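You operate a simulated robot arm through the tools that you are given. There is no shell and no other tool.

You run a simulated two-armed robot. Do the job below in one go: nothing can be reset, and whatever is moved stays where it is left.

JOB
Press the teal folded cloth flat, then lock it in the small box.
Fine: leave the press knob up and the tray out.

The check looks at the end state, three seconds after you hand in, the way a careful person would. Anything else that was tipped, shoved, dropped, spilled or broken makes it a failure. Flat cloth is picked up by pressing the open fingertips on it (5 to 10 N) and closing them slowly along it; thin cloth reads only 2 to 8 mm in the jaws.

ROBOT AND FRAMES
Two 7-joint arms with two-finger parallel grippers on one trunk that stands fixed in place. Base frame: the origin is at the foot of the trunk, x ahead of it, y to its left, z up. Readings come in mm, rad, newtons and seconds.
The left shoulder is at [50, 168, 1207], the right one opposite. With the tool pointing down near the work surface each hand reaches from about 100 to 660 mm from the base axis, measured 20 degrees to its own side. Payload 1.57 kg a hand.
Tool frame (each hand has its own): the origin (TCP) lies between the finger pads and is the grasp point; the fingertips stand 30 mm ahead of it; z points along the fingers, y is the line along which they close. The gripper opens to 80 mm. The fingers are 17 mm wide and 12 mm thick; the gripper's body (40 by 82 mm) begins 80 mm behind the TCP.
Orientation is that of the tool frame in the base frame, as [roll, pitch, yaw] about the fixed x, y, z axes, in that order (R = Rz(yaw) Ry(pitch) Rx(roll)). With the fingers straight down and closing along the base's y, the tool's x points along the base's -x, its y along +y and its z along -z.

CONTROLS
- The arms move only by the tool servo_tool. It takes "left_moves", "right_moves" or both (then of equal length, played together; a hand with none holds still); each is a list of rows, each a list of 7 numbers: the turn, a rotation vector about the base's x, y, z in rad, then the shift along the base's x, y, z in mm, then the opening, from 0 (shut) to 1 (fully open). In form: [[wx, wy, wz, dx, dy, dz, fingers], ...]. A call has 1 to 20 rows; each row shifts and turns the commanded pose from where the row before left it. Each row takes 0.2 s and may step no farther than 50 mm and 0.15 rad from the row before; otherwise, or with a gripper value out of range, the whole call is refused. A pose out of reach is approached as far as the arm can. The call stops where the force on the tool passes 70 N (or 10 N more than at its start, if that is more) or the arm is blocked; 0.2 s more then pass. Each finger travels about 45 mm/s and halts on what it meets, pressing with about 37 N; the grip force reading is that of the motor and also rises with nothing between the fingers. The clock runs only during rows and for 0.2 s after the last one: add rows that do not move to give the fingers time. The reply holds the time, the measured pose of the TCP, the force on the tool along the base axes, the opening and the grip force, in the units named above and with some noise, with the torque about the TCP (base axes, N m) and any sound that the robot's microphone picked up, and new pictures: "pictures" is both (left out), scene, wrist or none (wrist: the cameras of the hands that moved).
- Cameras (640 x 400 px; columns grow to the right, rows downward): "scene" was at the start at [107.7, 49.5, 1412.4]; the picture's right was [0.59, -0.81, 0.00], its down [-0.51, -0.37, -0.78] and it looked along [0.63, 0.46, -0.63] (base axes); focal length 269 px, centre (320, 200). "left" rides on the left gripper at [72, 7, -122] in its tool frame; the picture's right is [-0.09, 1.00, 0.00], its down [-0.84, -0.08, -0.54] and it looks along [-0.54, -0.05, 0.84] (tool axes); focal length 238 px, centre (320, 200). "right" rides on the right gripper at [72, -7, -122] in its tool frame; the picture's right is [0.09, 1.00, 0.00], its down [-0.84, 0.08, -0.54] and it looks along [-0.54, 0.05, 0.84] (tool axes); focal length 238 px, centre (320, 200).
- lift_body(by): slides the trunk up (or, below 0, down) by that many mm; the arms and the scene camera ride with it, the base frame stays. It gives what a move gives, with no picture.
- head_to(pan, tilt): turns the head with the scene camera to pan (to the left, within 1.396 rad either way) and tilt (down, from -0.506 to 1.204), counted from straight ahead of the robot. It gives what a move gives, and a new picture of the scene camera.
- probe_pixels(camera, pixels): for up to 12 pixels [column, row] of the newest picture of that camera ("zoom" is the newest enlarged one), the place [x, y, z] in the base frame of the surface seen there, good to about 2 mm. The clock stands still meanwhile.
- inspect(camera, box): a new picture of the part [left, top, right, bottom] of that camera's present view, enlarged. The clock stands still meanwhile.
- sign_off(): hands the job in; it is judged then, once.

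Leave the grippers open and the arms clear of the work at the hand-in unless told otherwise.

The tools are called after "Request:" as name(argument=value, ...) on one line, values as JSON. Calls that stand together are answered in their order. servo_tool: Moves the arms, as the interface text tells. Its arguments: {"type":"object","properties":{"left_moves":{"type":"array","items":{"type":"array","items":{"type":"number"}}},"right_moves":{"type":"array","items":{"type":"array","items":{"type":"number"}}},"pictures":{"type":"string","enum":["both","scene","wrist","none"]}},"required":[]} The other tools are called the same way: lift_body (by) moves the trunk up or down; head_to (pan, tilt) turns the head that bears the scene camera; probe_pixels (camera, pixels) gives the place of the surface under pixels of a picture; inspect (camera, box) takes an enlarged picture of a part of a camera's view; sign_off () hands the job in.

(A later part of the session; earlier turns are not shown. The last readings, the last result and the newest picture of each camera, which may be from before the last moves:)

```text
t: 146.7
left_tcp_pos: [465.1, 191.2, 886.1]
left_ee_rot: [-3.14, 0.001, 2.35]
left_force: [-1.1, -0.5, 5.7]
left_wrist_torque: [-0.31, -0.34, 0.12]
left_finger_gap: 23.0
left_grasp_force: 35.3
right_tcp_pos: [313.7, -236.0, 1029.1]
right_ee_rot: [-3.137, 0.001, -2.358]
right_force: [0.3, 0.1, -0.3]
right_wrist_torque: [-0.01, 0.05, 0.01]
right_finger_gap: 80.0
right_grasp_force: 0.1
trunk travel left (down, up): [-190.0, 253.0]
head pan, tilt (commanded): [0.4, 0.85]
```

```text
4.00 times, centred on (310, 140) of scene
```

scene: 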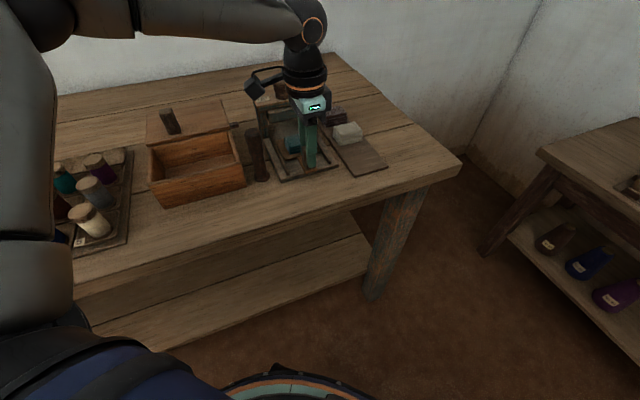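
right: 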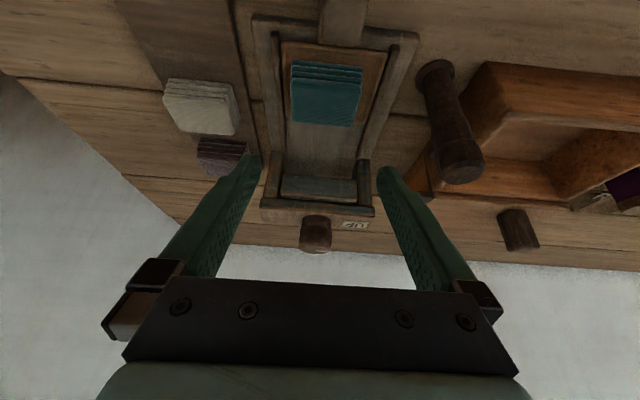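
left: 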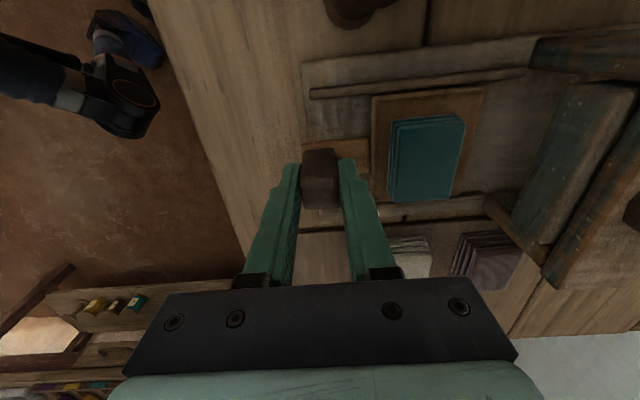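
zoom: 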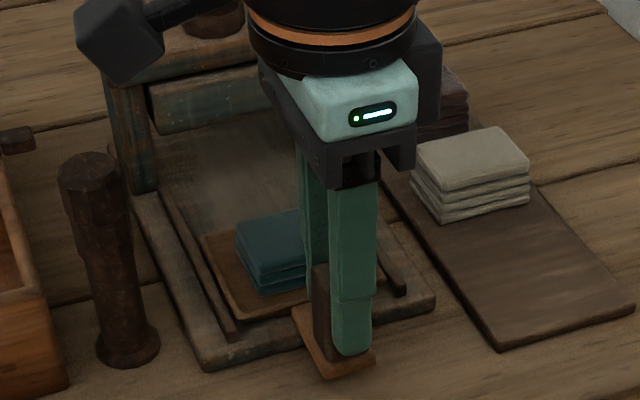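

The cloth shows three layers now (was four), ≈21 mm thick — not flat yet. I'll press it a second time to learn whether further pressing flattens it more. Push the tray back in.

Request:
servo_tool(left_moves=[[0, 0, 0, 4.24, 4.24, 0, 0.2], [0, 0, 0, 4.24, 4.24, 0, 0.2], [0, 0, 0, 4.24, 4.24, 0, 0.2], [0, 0, 0, 4.24, 4.24, 0, 0.2], [0, 0, 0, 4.24, 4.24, 0, 0.2], [0, 0, 0, 4.24, 4.24, 0, 0.2], [0, 0, 0, 4.24, 4.24, 0, 0.2], [0, 0, 0, 4.24, 4.24, 0, 0.2], [0, 0, 0, 4.24, 4.24, 0, 0.2], [0, 0, 0, 4.24, 4.24, 0, 0.2], [0, 0, 0, 4.24, 4.24, 0, 0.2], [0, 0, 0, 4.24, 4.24, 0, 0.2], [0, 0, 0, 4.24, 4.24, 0, 0.2], [0, 0, 0, 4.24, 4.24, 0, 0.2], [0, 0, 0, 4.24, 4.24, 0, 0.2], [0, 0, 0, 4.24, 4.24, 0, 0.2], [0, 0, 0, 4.24, 4.24, 0, 0.2], [0, 0, 0, 4.24, 4.24, 0, 0.2], [0, 0, 0, 3, 3, 0, 0.2], [0, 0, 0, 2, 2, 0, 0.2]], pictures="wrist")

```text
t: 150.9
left_tcp_pos: [544.8, 271.6, 886.0]
left_ee_rot: [-3.141, 0.002, 2.349]
left_force: [-1.9, 1.8, 5.7]
left_wrist_torque: [0.28, 0.41, 0.11]
left_finger_gap: 23.3
left_grasp_force: 35.5
right_tcp_pos: [315.4, -234.2, 1028.2]
right_ee_rot: [-3.136, 0.001, -2.356]
right_force: [-0.1, -0.6, -0.7]
right_wrist_torque: [0.01, -0.02, -0.03]
right_finger_gap: 80.2
right_grasp_force: 0.2
trunk travel left (down, up): [-190.0, 253.0]
head pan, tilt (commanded): [0.4, 0.85]
```

left: 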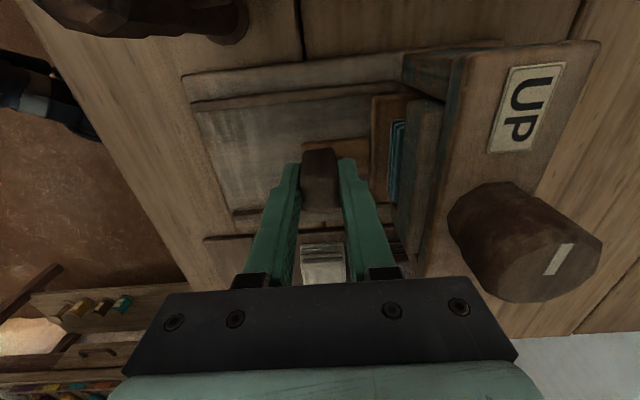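

Almost in; push the last few mm to the stop, then release and rise.

Request:
servo_tool(left_moves=[[0, 0, 0, 1.5, 1.5, 0, 0.2], [0, 0, 0, 1.5, 1.5, 0, 0.2], [0, 0, 0, 1, 1, 0, 0.2], [0, 0, 0, -1, -1, 0, 0.2], [0, 0, 0, 0, 0, 0, 0.35], [0, 0, 0, 0, 0, 0, 0.5], [0, 0, 0, 0, 0, 0, 0.5], [0, 0, 0, 0, 0, 10, 0.5], [0, 0, 0, 0, 0, 25, 0.5], [0, 0, 0, 0, 0, 30, 0.5], [0, 0, 0, -4, -4, 30, 0.6]], pictures="none")

Request:
lift_body(by=44)

```text
t: 153.3
left_tcp_pos: [543.9, 269.8, 981.5]
left_ee_rot: [-3.141, 0.004, 2.349]
left_force: [-0.9, -0.8, -0.4]
left_wrist_torque: [0.0, -0.03, 0.03]
left_finger_gap: 48.3
left_grasp_force: 0.0
right_tcp_pos: [316.0, -234.4, 1029.6]
right_ee_rot: [-3.137, -0.003, -2.356]
right_force: [0.4, 0.0, -1.3]
right_wrist_torque: [0.02, 0.02, 0.04]
right_finger_gap: 80.0
right_grasp_force: 0.1
trunk travel left (down, up): [-190.0, 253.0]
head pan, tilt (commanded): [0.4, 0.85]
```

```text
t: 154.2
left_tcp_pos: [544.3, 271.7, 1024.4]
left_ee_rot: [3.141, 0.004, 2.349]
left_force: [0.4, -0.4, -0.2]
left_wrist_torque: [-0.01, 0.01, 0.01]
left_finger_gap: 48.2
left_grasp_force: 0.1
right_tcp_pos: [316.6, -235.2, 1072.3]
right_ee_rot: [-3.14, -0.003, -2.356]
right_force: [0.5, 0.9, 0.7]
right_wrist_torque: [-0.02, 0.0, -0.02]
right_finger_gap: 80.3
right_grasp_force: 0.0
trunk travel left (down, up): [-234.0, 209.0]
head pan, tilt (commanded): [0.4, 0.85]
```

Now go back over the knob: turn to yaw ≈3.6, lean 0.2 rad, move above it and descend to z≈959.

Request:
servo_tool(left_moves=[[0, 0, 0.139, 0, 0, 0, 1], [0, 0, 0.139, 0, 0, 0, 1], [0, 0, 0.139, 0, 0, 0, 1], [0, 0, 0.139, 0, 0, 0, 1], [0, 0, 0.139, 0, 0, 0, 1], [0, 0, 0.139, 0, 0, 0, 1], [0, 0, 0.139, 0, 0, 0, 1], [0, 0, 0.139, 0, 0, 0, 1], [0, 0, 0.139, 0, 0, 0, 1], [-0.017, -0.0985, 0, 0, 0, 0, 1], [-0.017, -0.0985, 0, 0, 0, 0, 1], [0, 0, 0, 17, 18, -5, 1], [0, 0, 0, 17, 18, -5, 1], [0, 0, 0, 17, 18, -5, 1], [0, 0, 0, 0, 0, -18, 1], [0, 0, 0, 0, 0, -18, 1], [0, 0, 0, 0, 0, -14, 1], [0, 0, 0, 0, 0, 0, 1]], pictures="wrist")

```text
t: 158.0
left_tcp_pos: [594.4, 325.1, 959.0]
left_ee_rot: [-3.023, 0.166, -2.674]
left_force: [0.7, -0.2, 0.6]
left_wrist_torque: [0.01, 0.0, 0.01]
left_finger_gap: 80.1
left_grasp_force: 0.0
right_tcp_pos: [314.4, -235.2, 1072.4]
right_ee_rot: [-3.139, -0.001, -2.358]
right_force: [0.1, -0.6, -0.3]
right_wrist_torque: [0.02, 0.0, 0.0]
right_finger_gap: 80.0
right_grasp_force: 0.1
trunk travel left (down, up): [-234.0, 209.0]
head pan, tilt (commanded): [0.4, 0.85]
```

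left: 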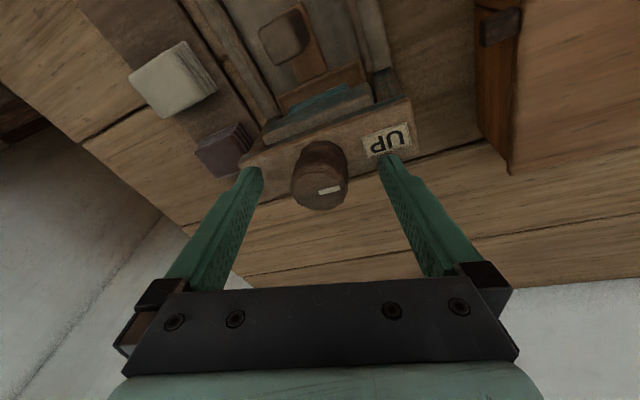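

Good. Close on the knob and turn clockwise 1.1 rad.

Request:
servo_tool(left_moves=[[0, 0, 0, 0, 0, 0, 0.8], [0, 0, 0, 0, 0, 0, 0.6], [0, 0, 0, 0, 0, 0, 0.45], [0, 0, 0, 0, 0, 0, 0.3], [0, 0, 0, 0, 0, -2, 0.1], [0, 0, 0, 0, 0, 0, 0.1], [0.0196, -0.0036, -0.098, 0, 0, 0, 0.1], [0.0196, -0.0036, -0.098, 0, 0, 0, 0.1], [0.0196, -0.0036, -0.098, 0, 0, 0, 0.1], [0.0196, -0.0036, -0.098, 0, 0.2, 0, 0.1], [0.0196, -0.0036, -0.098, 0, 0.2, 0, 0.1], [0.0196, -0.0036, -0.098, 0, 0.2, 0, 0.1], [0.0196, -0.0036, -0.098, 0, 0.2, 0, 0.1], [0.0196, -0.0036, -0.098, 0, 0.2, 0, 0.1], [0.0196, -0.0036, -0.098, 0, 0.2, 0, 0.1], [0.0196, -0.0036, -0.098, 0, 0.2, 0, 0.1], [0.0196, -0.0036, -0.098, 0, 0.2, 0, 0.1], [0, 0, 0, 0, 0, 0, 0.1]], pictures="wrist")

```text
t: 161.8
left_tcp_pos: [594.2, 326.9, 955.9]
left_ee_rot: [3.05, 0.182, 2.491]
left_force: [3.7, 10.0, -3.9]
left_wrist_torque: [-1.26, -0.08, 0.07]
left_finger_gap: 37.9
left_grasp_force: 43.6
right_tcp_pos: [316.2, -234.1, 1073.4]
right_ee_rot: [-3.136, -0.003, -2.355]
right_force: [0.1, 0.6, 0.0]
right_wrist_torque: [-0.01, 0.01, 0.01]
right_finger_gap: 80.1
right_grasp_force: 0.1
trunk travel left (down, up): [-234.0, 209.0]
head pan, tilt (commanded): [0.4, 0.85]
```

left: 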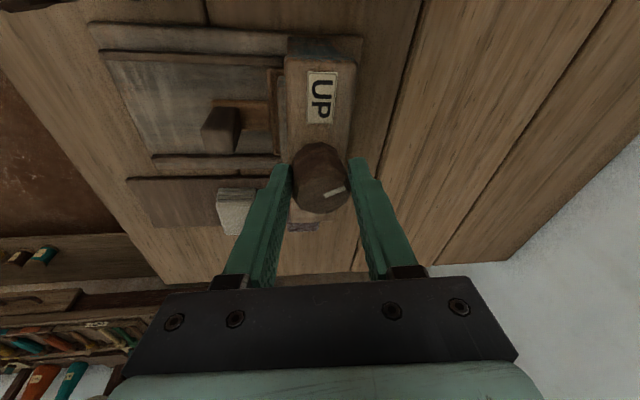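

Re-grip: open, turn the hand back CCW 1.1 rad, close, then clockwise again.

Request:
servo_tool(left_moves=[[0, 0, 0, 0, 0, 0, 0.6], [0, 0, 0, 0, -1, 3, 0.95], [-0.02695, 0.00495, 0.1348, 0, -0.8, 0, 1], [-0.02695, 0.00495, 0.1348, 0, 0, 0, 1], [-0.02695, 0.00495, 0.1348, 0, 0, 0, 1], [-0.02695, 0.00495, 0.1348, 0, 0, 0, 1], [-0.02695, 0.00495, 0.1348, 0, 0, 0, 1], [-0.02695, 0.00495, 0.1348, 0, 0, 0, 1], [-0.02695, 0.00495, 0.1348, 0, 0, 0, 1], [-0.02695, 0.00495, 0.1348, 0, 0, 0, 1], [0, 0, 0, 0, 0, 0, 0.8], [0, 0, 0, 0, 0, 0, 0.6], [0, 0, 0, 0, 0, -1, 0.45], [0, 0, 0, 0, 0, -1, 0.3], [0, 0, 0, 0, 0, 0, 0.1], [0, 0, 0, 0, 0, 0, 0.1]], pictures="wrist")

```text
t: 165.2
left_tcp_pos: [594.5, 324.6, 960.9]
left_ee_rot: [-3.024, 0.172, -2.672]
left_force: [2.2, 1.6, 12.0]
left_wrist_torque: [0.54, 0.64, 0.02]
left_finger_gap: 39.7
left_grasp_force: 44.3
right_tcp_pos: [315.2, -235.7, 1073.7]
right_ee_rot: [-3.136, 0.0, -2.356]
right_force: [0.0, -0.1, -0.3]
right_wrist_torque: [0.01, -0.02, 0.02]
right_finger_gap: 80.1
right_grasp_force: 0.1
trunk travel left (down, up): [-234.0, 209.0]
head pan, tilt (commanded): [0.4, 0.85]
```

left: 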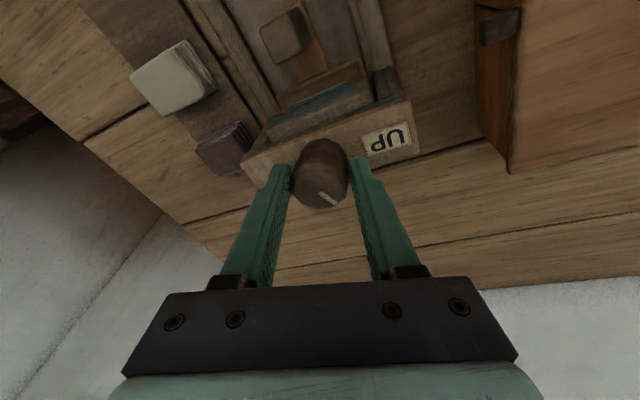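

Turn clockwise 0.8 rad, then check.

Request:
servo_tool(left_moves=[[0.0196, -0.0036, -0.098, 0, 0, 0, 0.1], [0.0196, -0.0036, -0.098, 0, 0, 0, 0.1], [0.0196, -0.0036, -0.098, 0, 0, 0, 0.1], [0.0196, -0.0036, -0.098, 0, 0.2, 0, 0.1], [0.0196, -0.0036, -0.098, 0, 0.2, 0, 0.1], [0.0196, -0.0036, -0.098, 0, 0.2, 0, 0.1], [0.0196, -0.0036, -0.098, 0, 0.2, 0, 0.1], [0.0196, -0.0036, -0.098, 0, 0.2, 0, 0.1], [0, 0, 0, 0, 0, 0, 0.1]], pictures="wrist")

Request:
inspect(camera="scene", box=[270, 90, 330, 150])

Request:
inspect(camera="left", box=[265, 105, 380, 220])

```text
t: 167.2
left_tcp_pos: [595.0, 327.0, 957.6]
left_ee_rot: [3.107, 0.205, 2.796]
left_force: [10.0, 10.3, 5.4]
left_wrist_torque: [-0.96, -0.01, 0.05]
left_finger_gap: 37.4
left_grasp_force: 44.0
right_tcp_pos: [315.9, -233.6, 1072.3]
right_ee_rot: [-3.136, -0.001, -2.356]
right_force: [0.0, 0.2, 0.1]
right_wrist_torque: [0.01, -0.01, 0.03]
right_finger_gap: 80.1
right_grasp_force: 0.1
trunk travel left (down, up): [-234.0, 209.0]
head pan, tilt (commanded): [0.4, 0.85]
```

left: 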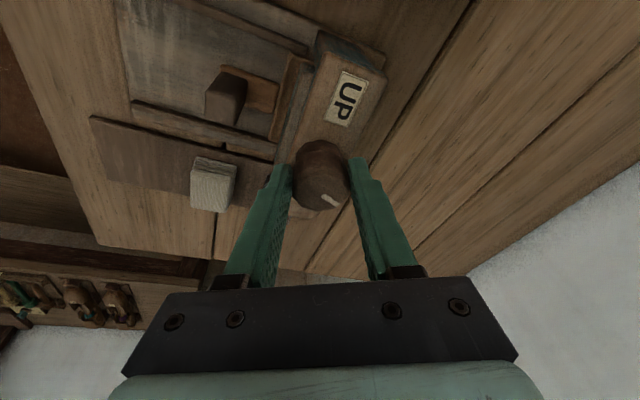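

```text
6.67 times, centred on (300, 120) of scene
```

zoom: 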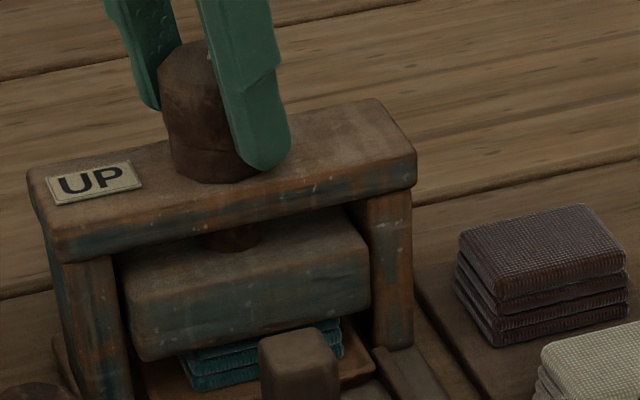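

```text
3.48 times, centred on (322, 162) of left
```

zoom: 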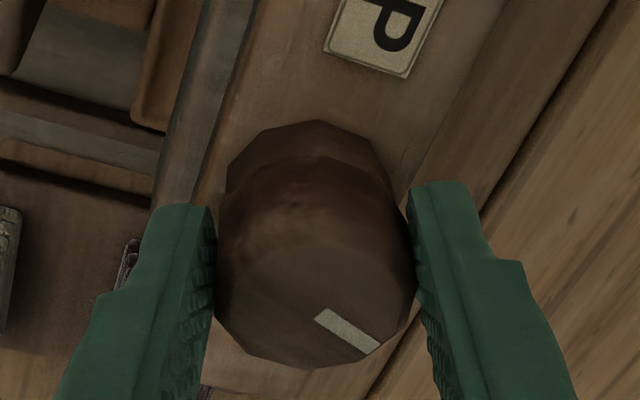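

Knob at ≈30° with no resistance. Turn 0.3 rad more to see if it stops at the same place as before.

Request:
servo_tool(left_moves=[[0.0118, -0.0022, -0.0588, 0, 0, 0, 0.1], [0.0118, -0.0022, -0.0588, 0, 0, 0, 0.1], [0.0118, -0.0022, -0.0588, 0, 0, 0, 0.1], [0.0118, -0.0022, -0.0588, 0, 0, 0, 0.1], [0.0118, -0.0022, -0.0588, 0, 0, 0, 0.1]], pictures="none")

Request:
inspect(camera="scene", box=[270, 110, 320, 155])

Request:
probe_pixels(camera="zoom", pixels=[[150, 270], [160, 290], [200, 270], [200, 285], [200, 300], [250, 270], [400, 240], [210, 320]])

Request:
inspect(camera="left", box=[265, 105, 380, 220])

```text
t: 168.4
left_tcp_pos: [593.8, 328.9, 956.5]
left_ee_rot: [3.05, 0.183, 2.496]
left_force: [-3.1, 20.5, 1.9]
left_wrist_torque: [-1.06, -0.13, 1.2]
left_finger_gap: 39.3
left_grasp_force: 44.6
right_tcp_pos: [314.8, -233.8, 1074.7]
right_ee_rot: [-3.135, -0.003, -2.357]
right_force: [0.2, -0.2, -0.6]
right_wrist_torque: [0.03, 0.02, 0.04]
right_finger_gap: 80.1
right_grasp_force: 0.0
trunk travel left (down, up): [-234.0, 209.0]
head pan, tilt (commanded): [0.4, 0.85]
```

```text
8.89 times, centred on (295, 132) of scene
```

zoom: 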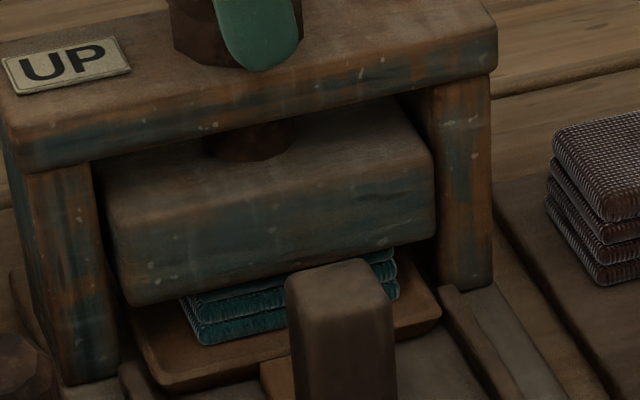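

```text
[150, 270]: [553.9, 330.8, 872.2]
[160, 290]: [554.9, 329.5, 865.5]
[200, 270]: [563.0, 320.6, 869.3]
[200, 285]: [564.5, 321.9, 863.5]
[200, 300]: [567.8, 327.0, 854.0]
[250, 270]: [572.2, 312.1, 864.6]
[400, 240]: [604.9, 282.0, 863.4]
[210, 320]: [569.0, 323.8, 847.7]
```

```text
3.48 times, centred on (322, 162) of left
```

zoom: 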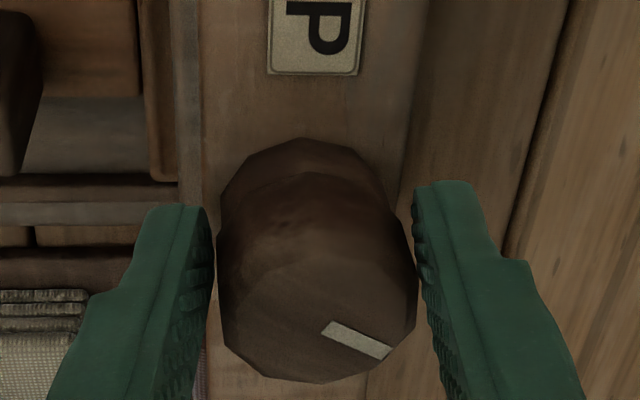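

It stops at the same place, platen underside again ≈863. I'll hold it down for a few seconds and look whether the cloth changes.

Request:
servo_tool(left_moves=[[0, 0, 0, 0, 0, 0, 0.1], [0, 0, 0, 0, 0, 0, 0.1], [0, 0, 0, 0, 0, 0, 0.1], [0, 0, 0, 0, 0, 0, 0.1], [0, 0, 0, 0, 0, 0, 0.1], [0, 0, 0, 0, 0, 0, 0.1], [0, 0, 0, 0, 0, 0, 0.1], [0, 0, 0, 0, 0, 0, 0.1], [0, 0, 0, 0, 0, 0, 0.1], [0, 0, 0, 0, 0, 0, 0.1], [0, 0, 0, 0, 0, 0, 0.1], [0, 0, 0, 0, 0, 0, 0.1], [0, 0, 0, 0, 0, 0, 0.1], [0, 0, 0, 0, 0, 0, 0.1], [0, 0, 0, 0, 0, 0, 0.1], [0, 0, 0, 0, 0, 0, 0.1], [0, 0, 0, 0, 0, 0, 0.1], [0, 0, 0, 0, 0, 0, 0.1], [0, 0, 0, 0, 0, 0, 0.1], [0, 0, 0, 0, 0, 0, 0.1]], pictures="none")

Request:
inspect(camera="scene", box=[275, 125, 315, 155])

Request:
probe_pixels(camera="zoom", pixels=[[180, 240], [190, 260], [230, 250], [250, 260], [250, 280], [250, 300], [250, 320], [200, 330]])

```text
t: 172.6
left_tcp_pos: [592.7, 329.0, 957.4]
left_ee_rot: [3.049, 0.183, 2.494]
left_force: [-7.4, 21.5, -4.3]
left_wrist_torque: [-0.65, 0.45, 0.71]
left_finger_gap: 39.1
left_grasp_force: 43.7
right_tcp_pos: [315.7, -233.1, 1074.3]
right_ee_rot: [-3.136, -0.002, -2.356]
right_force: [0.8, 0.1, 0.4]
right_wrist_torque: [-0.01, 0.01, 0.01]
right_finger_gap: 80.1
right_grasp_force: 0.0
trunk travel left (down, up): [-234.0, 209.0]
head pan, tilt (commanded): [0.4, 0.85]
```

```text
13.33 times, centred on (295, 140) of scene
```

zoom: 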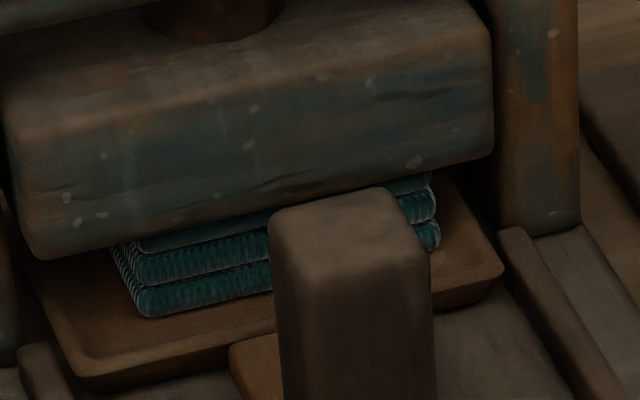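

```text
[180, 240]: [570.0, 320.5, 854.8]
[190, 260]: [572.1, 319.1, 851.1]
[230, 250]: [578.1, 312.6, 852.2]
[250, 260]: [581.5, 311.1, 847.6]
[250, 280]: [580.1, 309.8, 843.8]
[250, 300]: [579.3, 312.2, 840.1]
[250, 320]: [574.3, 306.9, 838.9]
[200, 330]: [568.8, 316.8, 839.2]
```

I'll measure the platen's lower edge in this sharper view.

Request:
probe_pixels(camera="zoom", pixels=[[50, 255], [60, 240], [110, 235], [150, 225], [200, 215], [160, 238], [140, 245], [250, 205], [450, 165], [420, 185], [420, 205], [430, 240]])

```text
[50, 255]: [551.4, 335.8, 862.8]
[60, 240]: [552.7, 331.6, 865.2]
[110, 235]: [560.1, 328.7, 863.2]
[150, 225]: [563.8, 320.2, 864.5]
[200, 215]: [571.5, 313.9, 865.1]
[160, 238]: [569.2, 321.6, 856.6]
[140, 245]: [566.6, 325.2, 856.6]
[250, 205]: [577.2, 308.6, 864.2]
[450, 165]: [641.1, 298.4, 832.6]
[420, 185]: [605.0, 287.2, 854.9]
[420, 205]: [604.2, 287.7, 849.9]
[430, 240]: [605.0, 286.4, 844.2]
```

Now turn back counter-clockwise toward UP (first stroke 1.1 rad), re-grip included.

Request:
servo_tool(left_moves=[[-0.0196, 0.0036, 0.098, 0, 0, 0, 0.1], [-0.0196, 0.0036, 0.098, 0, -0.3, 0, 0.1], [-0.0196, 0.0036, 0.098, 0, -0.3, 0, 0.1], [-0.0196, 0.0036, 0.098, 0, -0.3, 0, 0.1], [-0.0196, 0.0036, 0.098, 0, -0.3, 0, 0.1], [-0.0196, 0.0036, 0.098, 0, -0.3, 0, 0.1], [-0.0196, 0.0036, 0.098, 0, 0, 0, 0.1], [-0.0196, 0.0036, 0.098, 0, 0, 0, 0.1], [-0.0196, 0.0036, 0.098, 0, 0, 0, 0.1], [-0.0196, 0.0036, 0.098, 0, 0, 0, 0.1], [-0.0196, 0.0036, 0.098, 0, 0, 0, 0.1], [0, 0, 0, 0, 0, 0, 0.6], [0, 0, 0, 0, 0, 2, 0.95], [0, 0, 0, 0, 0, 0, 1]], pictures="none")

Request:
servo_tool(left_moves=[[0.02695, -0.00495, -0.1348, 0, 0, 0, 0.95], [0.02695, -0.00495, -0.1348, 0, 0, 0, 0.95], [0.02695, -0.00495, -0.1348, 0, 0, 0, 0.95], [0.02695, -0.00495, -0.1348, 0, 0, 0, 0.95], [0.02695, -0.00495, -0.1348, 0, 0, 0, 0.95], [0.02695, -0.00495, -0.1348, 0, 0, 0, 0.95], [0.02695, -0.00495, -0.1348, 0, 0, 0, 0.95], [0.02695, -0.00495, -0.1348, 0, 0, 0, 0.95], [0, 0, 0, 0, 0, 0, 0.8], [0, 0, 0, 0, 0, 0, 0.6], [0, 0, 0, 0, 0, 0, 0.45], [0, 0, 0, 0, 0, 0, 0.3], [0, 0, 0, 0, 0, 0, 0.1], [0, 0, 0, 0, 0, 0, 0.1]], pictures="wrist")

```text
t: 175.6
left_tcp_pos: [594.9, 324.4, 959.3]
left_ee_rot: [-3.025, 0.165, -2.676]
left_force: [-0.2, -0.2, 0.2]
left_wrist_torque: [0.0, 0.0, 0.01]
left_finger_gap: 80.0
left_grasp_force: 0.1
right_tcp_pos: [315.2, -235.2, 1072.1]
right_ee_rot: [-3.138, -0.003, -2.354]
right_force: [-0.3, 0.2, 0.1]
right_wrist_torque: [0.05, -0.02, -0.01]
right_finger_gap: 79.8
right_grasp_force: 0.1
trunk travel left (down, up): [-234.0, 209.0]
head pan, tilt (commanded): [0.4, 0.85]
```

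```text
t: 178.6
left_tcp_pos: [595.6, 326.7, 960.9]
left_ee_rot: [3.045, 0.185, 2.493]
left_force: [9.8, 16.7, 5.3]
left_wrist_torque: [-0.05, 0.38, 0.13]
left_finger_gap: 38.2
left_grasp_force: 39.0
right_tcp_pos: [315.6, -234.0, 1072.5]
right_ee_rot: [-3.136, -0.003, -2.358]
right_force: [0.1, 0.2, -0.1]
right_wrist_torque: [-0.04, 0.03, 0.01]
right_finger_gap: 80.1
right_grasp_force: 0.1
trunk travel left (down, up): [-234.0, 209.0]
head pan, tilt (commanded): [0.4, 0.85]
```

left: 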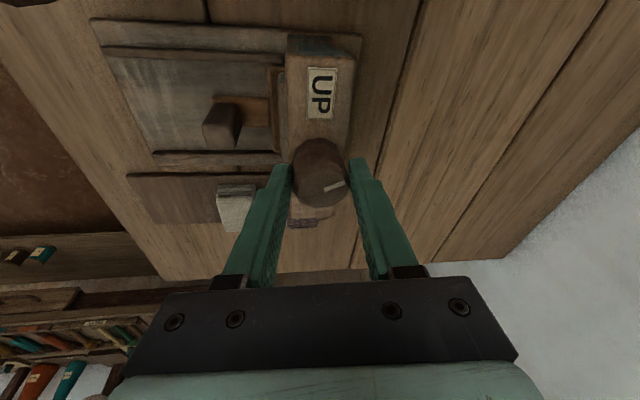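

Second stroke counter-clockwise 1.2 rad to the UP stop, then release and rise.

Request:
servo_tool(left_moves=[[-0.0196, 0.0036, 0.098, 0.5, 1, 0, 0.1], [-0.0196, 0.0036, 0.098, 0, 0, 0, 0.1], [-0.0196, 0.0036, 0.098, 0, -0.3, 0, 0.1], [-0.0196, 0.0036, 0.098, 0, -0.3, 0, 0.1], [-0.0196, 0.0036, 0.098, 0, -0.3, 0, 0.1], [-0.0196, 0.0036, 0.098, 0, -0.3, 0, 0.1], [-0.0196, 0.0036, 0.098, 0, -0.3, 0, 0.1], [-0.0196, 0.0036, 0.098, 0, 0, 0, 0.1], [-0.0196, 0.0036, 0.098, 0, 0, 0, 0.1], [-0.0196, 0.0036, 0.098, 0, 0, 0, 0.1], [-0.0196, 0.0036, 0.098, 0, 0, 0, 0.1], [-0.0196, 0.0036, 0.098, 0, 0, 0, 0.1], [0, 0, 0, 0, 0, 0, 0.1]], pictures="wrist")

Request:
inspect(camera="scene", box=[270, 110, 320, 155])

Request:
probe_pixels(camera="zoom", pixels=[[200, 270], [250, 260], [300, 240], [200, 285], [200, 300], [200, 320], [150, 230], [150, 250], [240, 250], [160, 340], [350, 230], [210, 330]])

```text
t: 181.4
left_tcp_pos: [596.0, 323.8, 958.8]
left_ee_rot: [-3.012, 0.152, -2.576]
left_force: [-3.1, 7.6, 1.4]
left_wrist_torque: [1.44, -0.1, -1.16]
left_finger_gap: 38.9
left_grasp_force: 44.6
right_tcp_pos: [314.8, -234.8, 1073.8]
right_ee_rot: [-3.136, -0.002, -2.356]
right_force: [0.0, 0.2, 0.6]
right_wrist_torque: [-0.03, -0.03, -0.02]
right_finger_gap: 80.1
right_grasp_force: 0.0
trunk travel left (down, up): [-234.0, 209.0]
head pan, tilt (commanded): [0.4, 0.85]
```

left: 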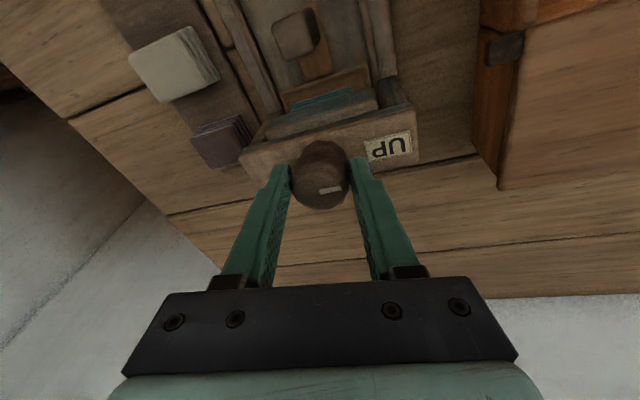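

```text
8.89 times, centred on (295, 132) of scene
```

zoom: 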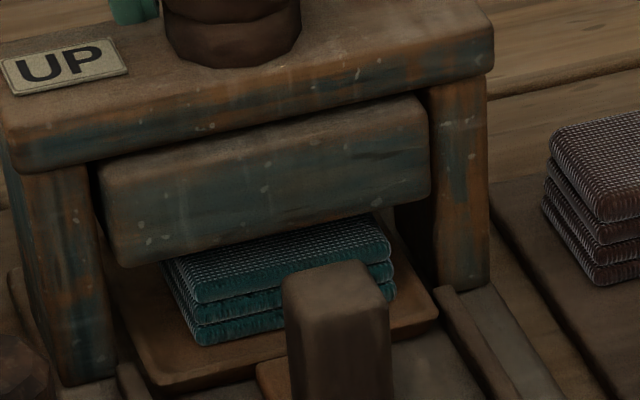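

```text
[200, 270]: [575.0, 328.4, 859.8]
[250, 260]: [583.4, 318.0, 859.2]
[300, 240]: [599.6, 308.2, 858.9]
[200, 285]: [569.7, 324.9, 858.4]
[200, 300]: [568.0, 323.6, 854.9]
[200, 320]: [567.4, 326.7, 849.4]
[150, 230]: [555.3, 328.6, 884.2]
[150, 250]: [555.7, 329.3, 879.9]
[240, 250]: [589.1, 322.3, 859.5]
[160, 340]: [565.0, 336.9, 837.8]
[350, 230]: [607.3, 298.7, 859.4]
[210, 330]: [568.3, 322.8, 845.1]
```

The second press changed nothing more: the puffy fourth layer is fully pressed in (21 mm, three layers), the press is at its mechanical end — so pressing is done. The knob is back at UP. Release it and rise clear.

Request:
servo_tool(left_moves=[[0.0118, -0.0022, -0.0588, 0, 0, 0, 0.1], [0, 0, 0, 0, 0, 0, 0.5], [0, 0, 0, 0, 0, 0, 0.8], [0, 0, 0, 0, 0, 0, 1], [0, 0, 0, 0, 0, 15, 1], [0, 0, 0, 0, 0, 25, 1], [0, 0, 0, -10, -10, 20, 1], [0, 0, 0, -15, -15, 10, 1], [0, 0, 0, -15, -15, 0, 1], [0.017, 0.0985, 0, -7, -7, 0, 0.7], [0.017, 0.0985, 0, -7, -7, 0, 0.7]], pictures="wrist")

Request:
inspect(camera="scene", box=[265, 90, 335, 150])

```text
t: 183.8
left_tcp_pos: [541.1, 271.7, 1030.1]
left_ee_rot: [3.139, 0.002, -2.644]
left_force: [-0.9, 0.5, 0.4]
left_wrist_torque: [0.01, -0.01, -0.01]
left_finger_gap: 56.0
left_grasp_force: 0.1
right_tcp_pos: [315.1, -234.9, 1072.6]
right_ee_rot: [-3.138, -0.002, -2.356]
right_force: [0.7, -0.3, 0.0]
right_wrist_torque: [-0.02, 0.04, -0.03]
right_finger_gap: 79.8
right_grasp_force: 0.1
trunk travel left (down, up): [-234.0, 209.0]
head pan, tilt (commanded): [0.4, 0.85]
```

left: 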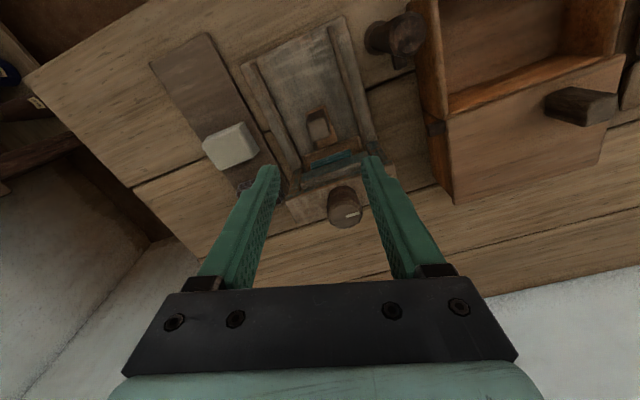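

```text
6.67 times, centred on (300, 120) of scene
```

zoom: 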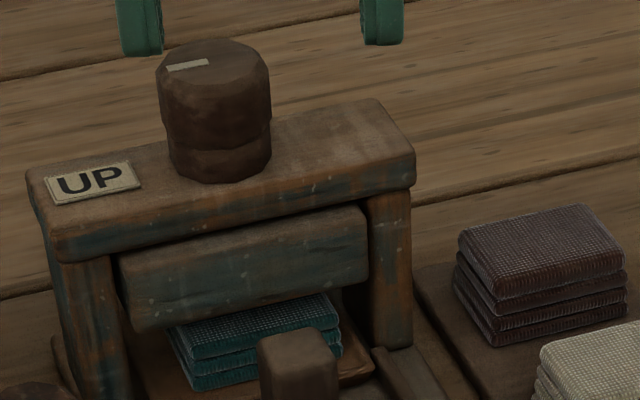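

The mark points at UP and the press is raised. Lower the trunk 44 mm, align to yaw −2.356 (closing along e), and grip the handle from its sides.

Request:
lift_body(by=-44)

Request:
servo_tool(left_moves=[[0, 0, 0.144, 3, 0.5, 0, 0.6], [0, 0, 0.144, 2.5, 0.5, 0, 0.6], [0, 0, 0, 0, 0, -25, 0.6], [0, 0, 0, 0, 0, -25, 0.6], [0, 0, 0, 0, 0, -25, 0.6], [0, 0, 0, 0, 0, -24, 0.6], [0, 0, 0, 0, 0, 0, 0.6]], pictures="wrist")

```text
t: 184.7
left_tcp_pos: [540.1, 269.8, 986.1]
left_ee_rot: [3.139, 0.005, -2.643]
left_force: [0.2, 0.2, -0.6]
left_wrist_torque: [0.0, 0.0, 0.01]
left_finger_gap: 56.0
left_grasp_force: 0.0
right_tcp_pos: [315.1, -234.4, 1027.4]
right_ee_rot: [-3.137, -0.001, -2.356]
right_force: [0.4, -1.4, -0.5]
right_wrist_torque: [0.03, 0.01, 0.04]
right_finger_gap: 79.8
right_grasp_force: 0.0
trunk travel left (down, up): [-190.0, 253.0]
head pan, tilt (commanded): [0.4, 0.85]
```

```text
t: 186.3
left_tcp_pos: [543.4, 272.5, 885.6]
left_ee_rot: [3.141, 0.004, -2.356]
left_force: [-0.5, -1.3, 1.0]
left_wrist_torque: [-0.02, -0.05, 0.0]
left_finger_gap: 48.0
left_grasp_force: 0.1
left hand out of reach, approached as far as the arm can: row 2
right_tcp_pos: [316.5, -236.1, 1028.8]
right_ee_rot: [-3.139, -0.002, -2.356]
right_force: [-0.4, 0.1, -0.2]
right_wrist_torque: [-0.03, 0.0, 0.01]
right_finger_gap: 80.0
right_grasp_force: 0.1
trunk travel left (down, up): [-190.0, 253.0]
head pan, tilt (commanded): [0.4, 0.85]
```

left: 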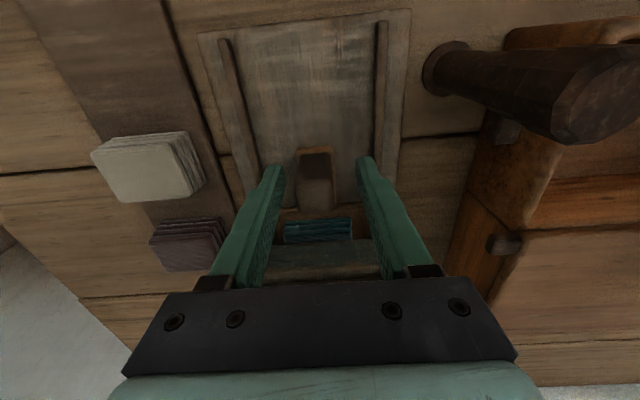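

The handle is between the fingers. Shift slightly (+1.5,−1.5) and close.

Request:
servo_tool(left_moves=[[0, 0, 0, 1.5, -1.5, 0, 0.6], [0, 0, 0, 0, 0, 0, 0.45], [0, 0, 0, 0, 0, 0, 0.35], [0, 0, 0, 0, 0, 0, 0.27], [0, 0, 0, 0, 0, 0, 0.15], [0, 0, 0, 0, 0, 0, 0.15]], pictures="none")

```text
t: 187.7
left_tcp_pos: [545.9, 269.5, 886.8]
left_ee_rot: [-3.141, 0.007, -2.356]
left_force: [9.1, -9.4, -2.1]
left_wrist_torque: [0.3, 0.18, -0.09]
left_finger_gap: 24.2
left_grasp_force: 29.7
right_tcp_pos: [316.5, -235.8, 1028.8]
right_ee_rot: [-3.138, -0.002, -2.356]
right_force: [0.3, 0.6, -0.3]
right_wrist_torque: [0.01, -0.01, 0.01]
right_finger_gap: 79.9
right_grasp_force: 0.2
trunk travel left (down, up): [-190.0, 253.0]
head pan, tilt (commanded): [0.4, 0.85]
```

Gripped. Pull the tray out ~118 mm along −d.

Request:
servo_tool(left_moves=[[0, 0, 0, 1, -1, 0, 0.15], [0, 0, 0, -3, -3, 0, 0.15], [0, 0, 0, -4.4, -4.4, 0, 0.15], [0, 0, 0, -4.4, -4.4, 0, 0.15], [0, 0, 0, -4.4, -4.4, 0, 0.15], [0, 0, 0, -4.4, -4.4, 0, 0.15], [0, 0, 0, -4.4, -4.4, 0, 0.15], [0, 0, 0, -4.4, -4.4, 0, 0.15], [0, 0, 0, -4.4, -4.4, 0, 0.15], [0, 0, 0, -4.4, -4.4, 0, 0.15], [0, 0, 0, -4.4, -4.4, 0, 0.15], [0, 0, 0, -4.4, -4.4, 0, 0.15], [0, 0, 0, -4.4, -4.4, 0, 0.15], [0, 0, 0, -4.4, -4.4, 0, 0.15], [0, 0, 0, -4.4, -4.4, 0, 0.15], [0, 0, 0, -4.4, -4.4, 0, 0.15], [0, 0, 0, -4.4, -4.4, 0, 0.15], [0, 0, 0, -4.4, -4.4, 0, 0.15], [0, 0, 0, -4.4, -4.4, 0, 0.15], [0, 0, 0, -4, -4, 0, 0.15]], pictures="both")

```text
t: 191.9
left_tcp_pos: [463.2, 187.5, 885.7]
left_ee_rot: [-3.141, 0.007, -2.355]
left_force: [5.6, -6.0, 7.6]
left_wrist_torque: [-0.46, -0.64, -0.01]
left_finger_gap: 24.2
left_grasp_force: 35.7
right_tcp_pos: [315.8, -235.8, 1029.4]
right_ee_rot: [-3.138, 0.0, -2.356]
right_force: [-0.5, 0.0, 0.0]
right_wrist_torque: [0.04, -0.01, 0.05]
right_finger_gap: 79.9
right_grasp_force: 0.1
trunk travel left (down, up): [-190.0, 253.0]
head pan, tilt (commanded): [0.4, 0.85]
```

scene: 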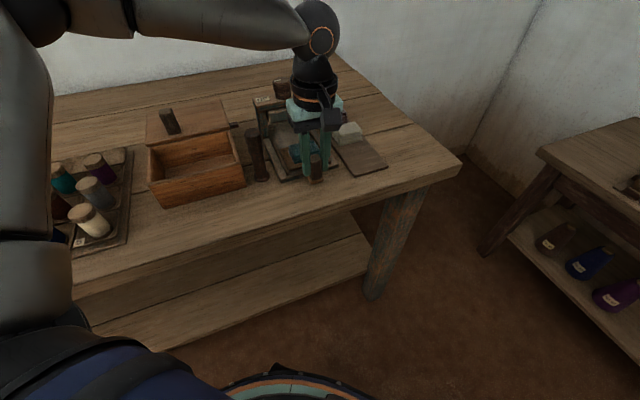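
left: 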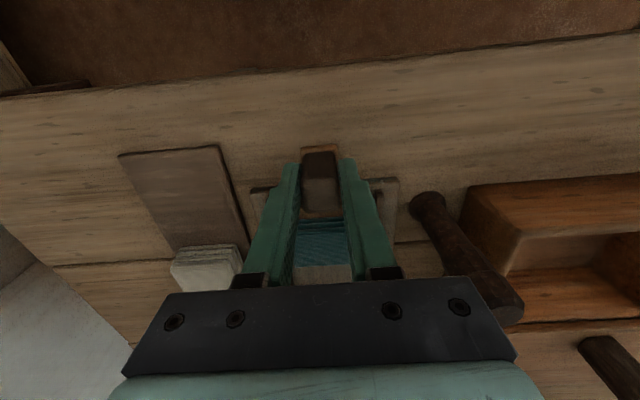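

The tray is nearly fully out; pull a further 4 mm to its stop, then release and rise.

Request:
servo_tool(left_moves=[[0, 0, 0, -1.5, -1.5, 0, 0.15], [0, 0, 0, -1.5, -1.5, 0, 0.15], [0, 0, 0, 0.5, 0.5, 0, 0.15], [0, 0, 0, 0, 0, 0, 0.3], [0, 0, 0, 0, 0, 0, 0.45], [0, 0, 0, 0, 0, 0, 0.6], [0, 0, 0, 0, 0, 15, 0.6], [0, 0, 0, 0, 0, 30, 0.7], [0, 0, 0, 0, 0, 35, 0.85], [0, 0, 0, 5, 5, 30, 1], [0, 0, 0, 10, 10, 0, 1]], pictures="both")

```text
t: 194.3
left_tcp_pos: [475.6, 201.3, 996.1]
left_ee_rot: [3.141, 0.004, -2.356]
left_force: [0.1, -0.5, 0.2]
left_wrist_torque: [-0.01, 0.01, 0.04]
left_finger_gap: 80.3
left_grasp_force: 0.1
right_tcp_pos: [315.8, -235.3, 1028.5]
right_ee_rot: [-3.138, -0.001, -2.357]
right_force: [-0.3, 0.1, 0.8]
right_wrist_torque: [-0.02, 0.03, 0.02]
right_finger_gap: 80.0
right_grasp_force: 0.1
trunk travel left (down, up): [-190.0, 253.0]
head pan, tilt (commanded): [0.4, 0.85]
```

scene: 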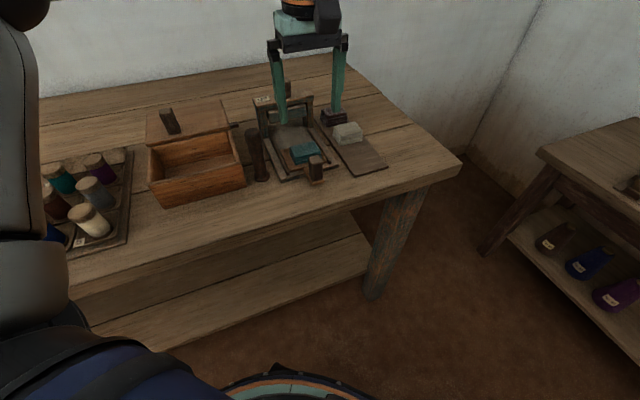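
left: 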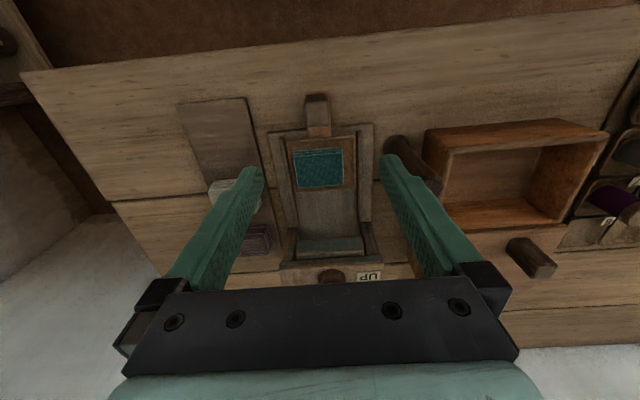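

The tray is out with the pressed cloth on it (≈ (320,168)). I'll zoom in and measure the cloth for pickup.

Request:
inspect(camera="left", box=[260, 90, 390, 260])

Request:
probe_pixels(camera="left", pixels=[[296, 156], [342, 154], [341, 186], [298, 187], [295, 150], [342, 148], [320, 170], [291, 140], [352, 138], [294, 190], [350, 188], [317, 103]])

Request:
inspect(camera="scene", box=[250, 90, 350, 190])

```text
2.35 times, centred on (325, 175) of left
```

zoom: 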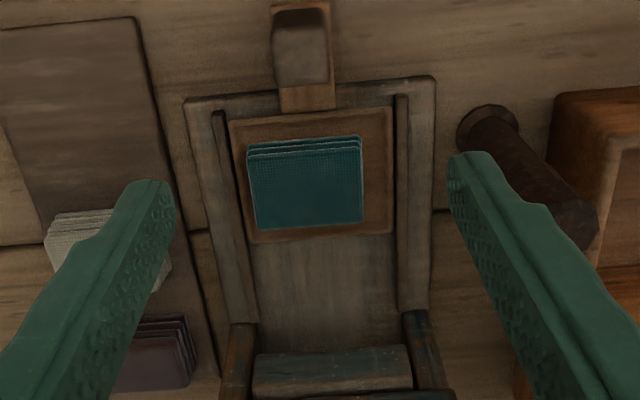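

```text
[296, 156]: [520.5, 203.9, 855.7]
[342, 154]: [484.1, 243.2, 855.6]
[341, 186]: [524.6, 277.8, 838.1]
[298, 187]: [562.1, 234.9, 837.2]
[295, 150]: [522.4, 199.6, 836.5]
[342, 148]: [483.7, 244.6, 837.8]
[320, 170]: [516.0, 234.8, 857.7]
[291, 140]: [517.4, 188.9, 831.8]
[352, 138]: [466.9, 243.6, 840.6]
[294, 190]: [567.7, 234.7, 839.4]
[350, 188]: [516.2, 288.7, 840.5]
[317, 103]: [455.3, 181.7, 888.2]
```

```text
4.00 times, centred on (300, 140) of scene
```

zoom: 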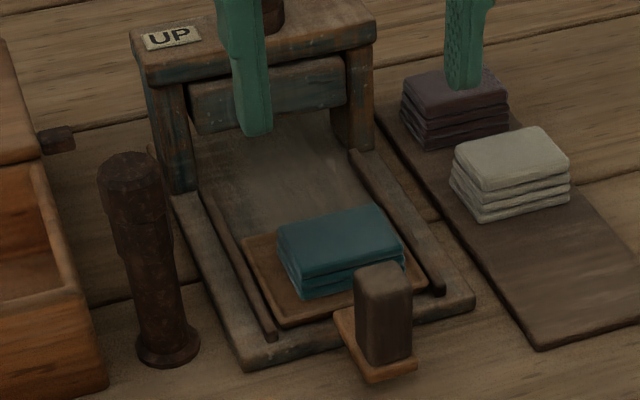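

The cloth spans e 169–228, d 512–552, top ≈858; its centre is ≈(516,236). Move over it and descend to z≈876 with fingers wide open.

Request:
servo_tool(left_moves=[[0, 0, 0, 13.5, 11.6, -15, 1], [0, 0, 0, 13.5, 11.6, -15, 1], [0, 0, 0, 13.4, 11.5, -20, 1], [0, 0, 0, 0, 0, -20, 1], [0, 0, 0, 0, 0, -20, 1], [0, 0, 0, 0, 0, -15, 1], [0, 0, 0, 0, 0, -10, 1], [0, 0, 0, 0, 0, -5, 1], [0, 0, 0, 0, 0, 0, 1]], pictures="both")

```text
t: 196.3
left_tcp_pos: [516.9, 235.9, 875.8]
left_ee_rot: [3.14, 0.004, -2.356]
left_force: [0.3, 1.1, -0.1]
left_wrist_torque: [0.02, -0.03, -0.03]
left_finger_gap: 80.1
left_grasp_force: 0.1
right_tcp_pos: [315.8, -234.7, 1028.1]
right_ee_rot: [-3.137, -0.003, -2.357]
right_force: [-0.4, -0.5, 0.1]
right_wrist_torque: [0.03, -0.01, 0.0]
right_finger_gap: 80.1
right_grasp_force: 0.1
trunk travel left (down, up): [-190.0, 253.0]
head pan, tilt (commanded): [0.4, 0.85]
```

scene: 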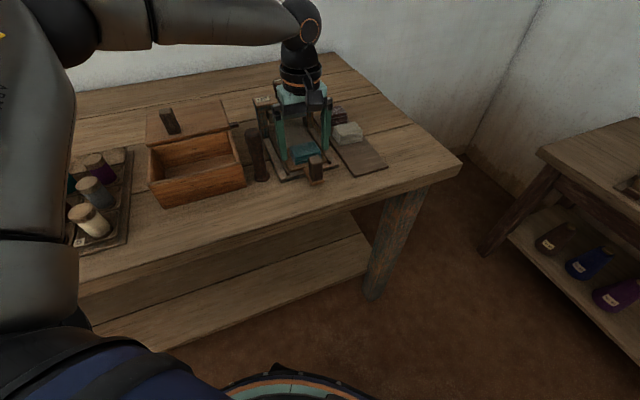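
left: 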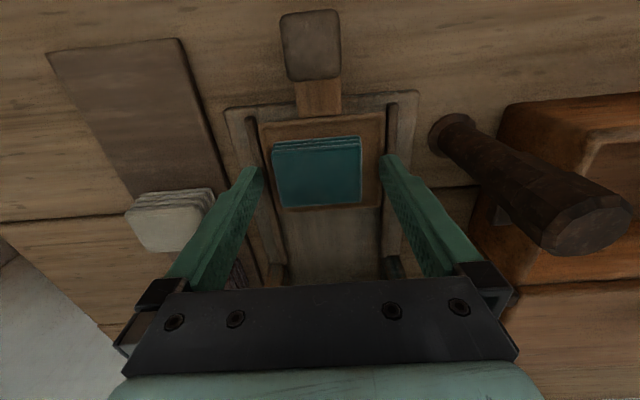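

Straddling well, no contact. Close slowly onto the cloth.

Request:
servo_tool(left_moves=[[0, 0, 0, 0, 0, 0, 0.9], [0, 0, 0, 0, 0, 0, 0.82], [0, 0, 0, 0, 0, 0, 0.76], [0, 0, 0, 0, 0, 0, 0.7], [0, 0, 0, 0, 0, 0, 0.64], [0, 0, 0, 0, 0, 0, 0.58], [0, 0, 0, 0, 0, 0, 0.55], [0, 0, 0, 0, 0, 0, 0.55]], pictures="wrist")

```text
t: 198.1
left_tcp_pos: [515.7, 235.8, 875.7]
left_ee_rot: [3.142, 0.004, -2.356]
left_force: [0.8, 0.3, 0.9]
left_wrist_torque: [-0.02, -0.03, -0.05]
left_finger_gap: 58.8
left_grasp_force: 36.8
right_tcp_pos: [315.5, -235.3, 1028.8]
right_ee_rot: [-3.138, -0.003, -2.354]
right_force: [-0.1, -0.1, 0.0]
right_wrist_torque: [0.0, 0.0, 0.0]
right_finger_gap: 79.9
right_grasp_force: 0.0
trunk travel left (down, up): [-190.0, 253.0]
head pan, tilt (commanded): [0.4, 0.85]
```

left: 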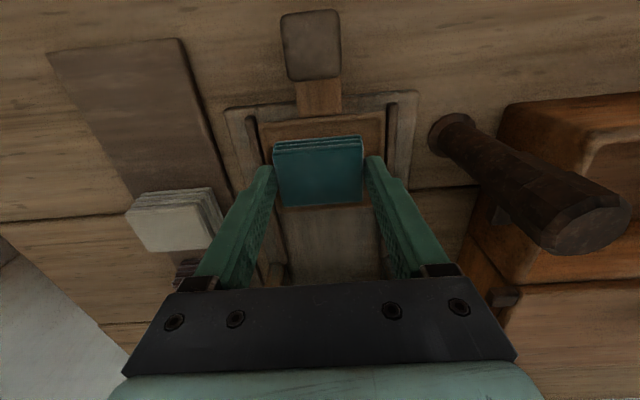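

Gripped at 58.8 mm with 37 N. Lift straight up about 115 mm.

Request:
servo_tool(left_moves=[[0, 0, 0, 0, 0, 5, 0.55], [0, 0, 0, 0, 0, 10, 0.55], [0, 0, 0, 0, 0, 20, 0.55], [0, 0, 0, 0, 0, 20, 0.55], [0, 0, 0, 0, 0, 20, 0.55], [0, 0, 0, 0, 0, 20, 0.55], [0, 0, 0, 0, 0, 20, 0.55]], pictures="both")

```text
t: 199.7
left_tcp_pos: [516.2, 235.3, 990.7]
left_ee_rot: [3.139, 0.003, -2.357]
left_force: [-0.5, 0.9, 0.1]
left_wrist_torque: [0.01, 0.01, -0.02]
left_finger_gap: 58.8
left_grasp_force: 37.7
right_tcp_pos: [314.5, -234.3, 1028.1]
right_ee_rot: [-3.136, -0.003, -2.356]
right_force: [0.8, -0.1, 0.5]
right_wrist_torque: [0.0, 0.01, 0.01]
right_finger_gap: 80.1
right_grasp_force: 0.1
trunk travel left (down, up): [-190.0, 253.0]
head pan, tilt (commanded): [0.4, 0.85]
```

scene: 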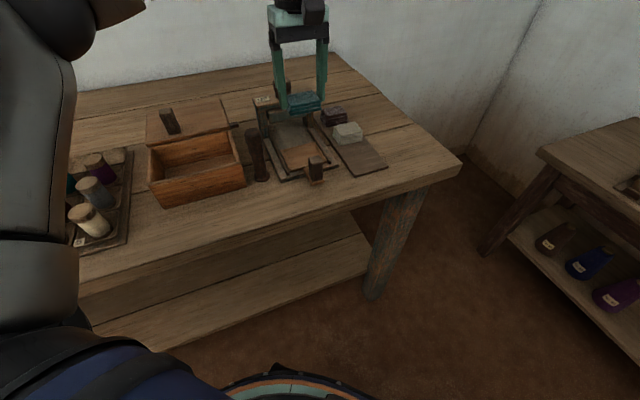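
left: 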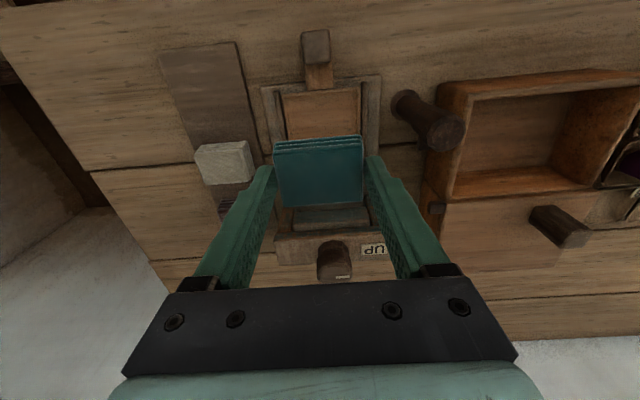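

The cloth is held. Rise 20 mm more and carry it over the box centre ≈(384,404), above the post (934).

Request:
servo_tool(left_moves=[[0, 0, 0, 0, 0, 20, 0.55], [0, 0, 0, -22, 28.2, 0, 0.55], [0, 0, 0, -22, 28.2, 0, 0.55], [0, 0, 0, -22, 28.2, 0, 0.55], [0, 0, 0, -22, 28.2, 0, 0.55], [0, 0, 0, -22, 28.2, 0, 0.55], [0, 0, 0, -22, 28, 0, 0.55], [0, 0, 0, 0, 0, 0, 0.55]], pictures="both")

```text
t: 201.5
left_tcp_pos: [383.2, 404.3, 1010.9]
left_ee_rot: [3.14, 0.003, -2.359]
left_force: [-0.3, 0.1, 0.1]
left_wrist_torque: [0.0, 0.03, 0.04]
left_finger_gap: 58.5
left_grasp_force: 37.4
right_tcp_pos: [315.1, -234.0, 1028.4]
right_ee_rot: [-3.138, -0.002, -2.358]
right_force: [-0.1, -0.6, 0.4]
right_wrist_torque: [0.0, -0.03, 0.0]
right_finger_gap: 79.9
right_grasp_force: 0.0
trunk travel left (down, up): [-190.0, 253.0]
head pan, tilt (commanded): [0.4, 0.85]
```

scene: 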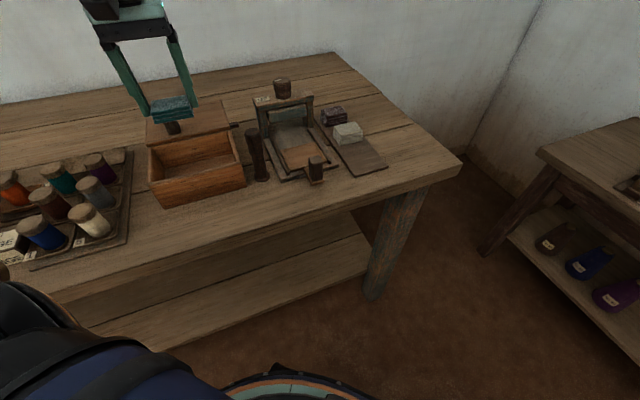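
left: 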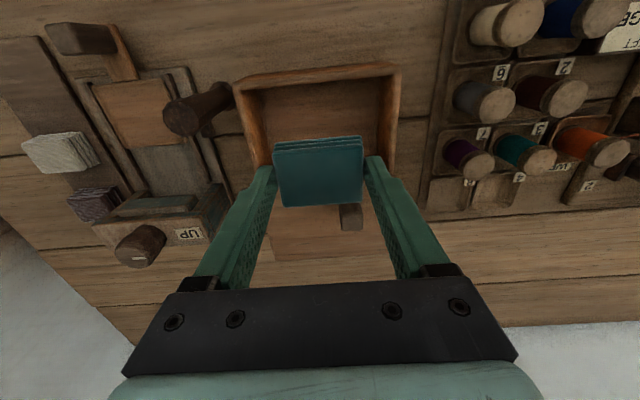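

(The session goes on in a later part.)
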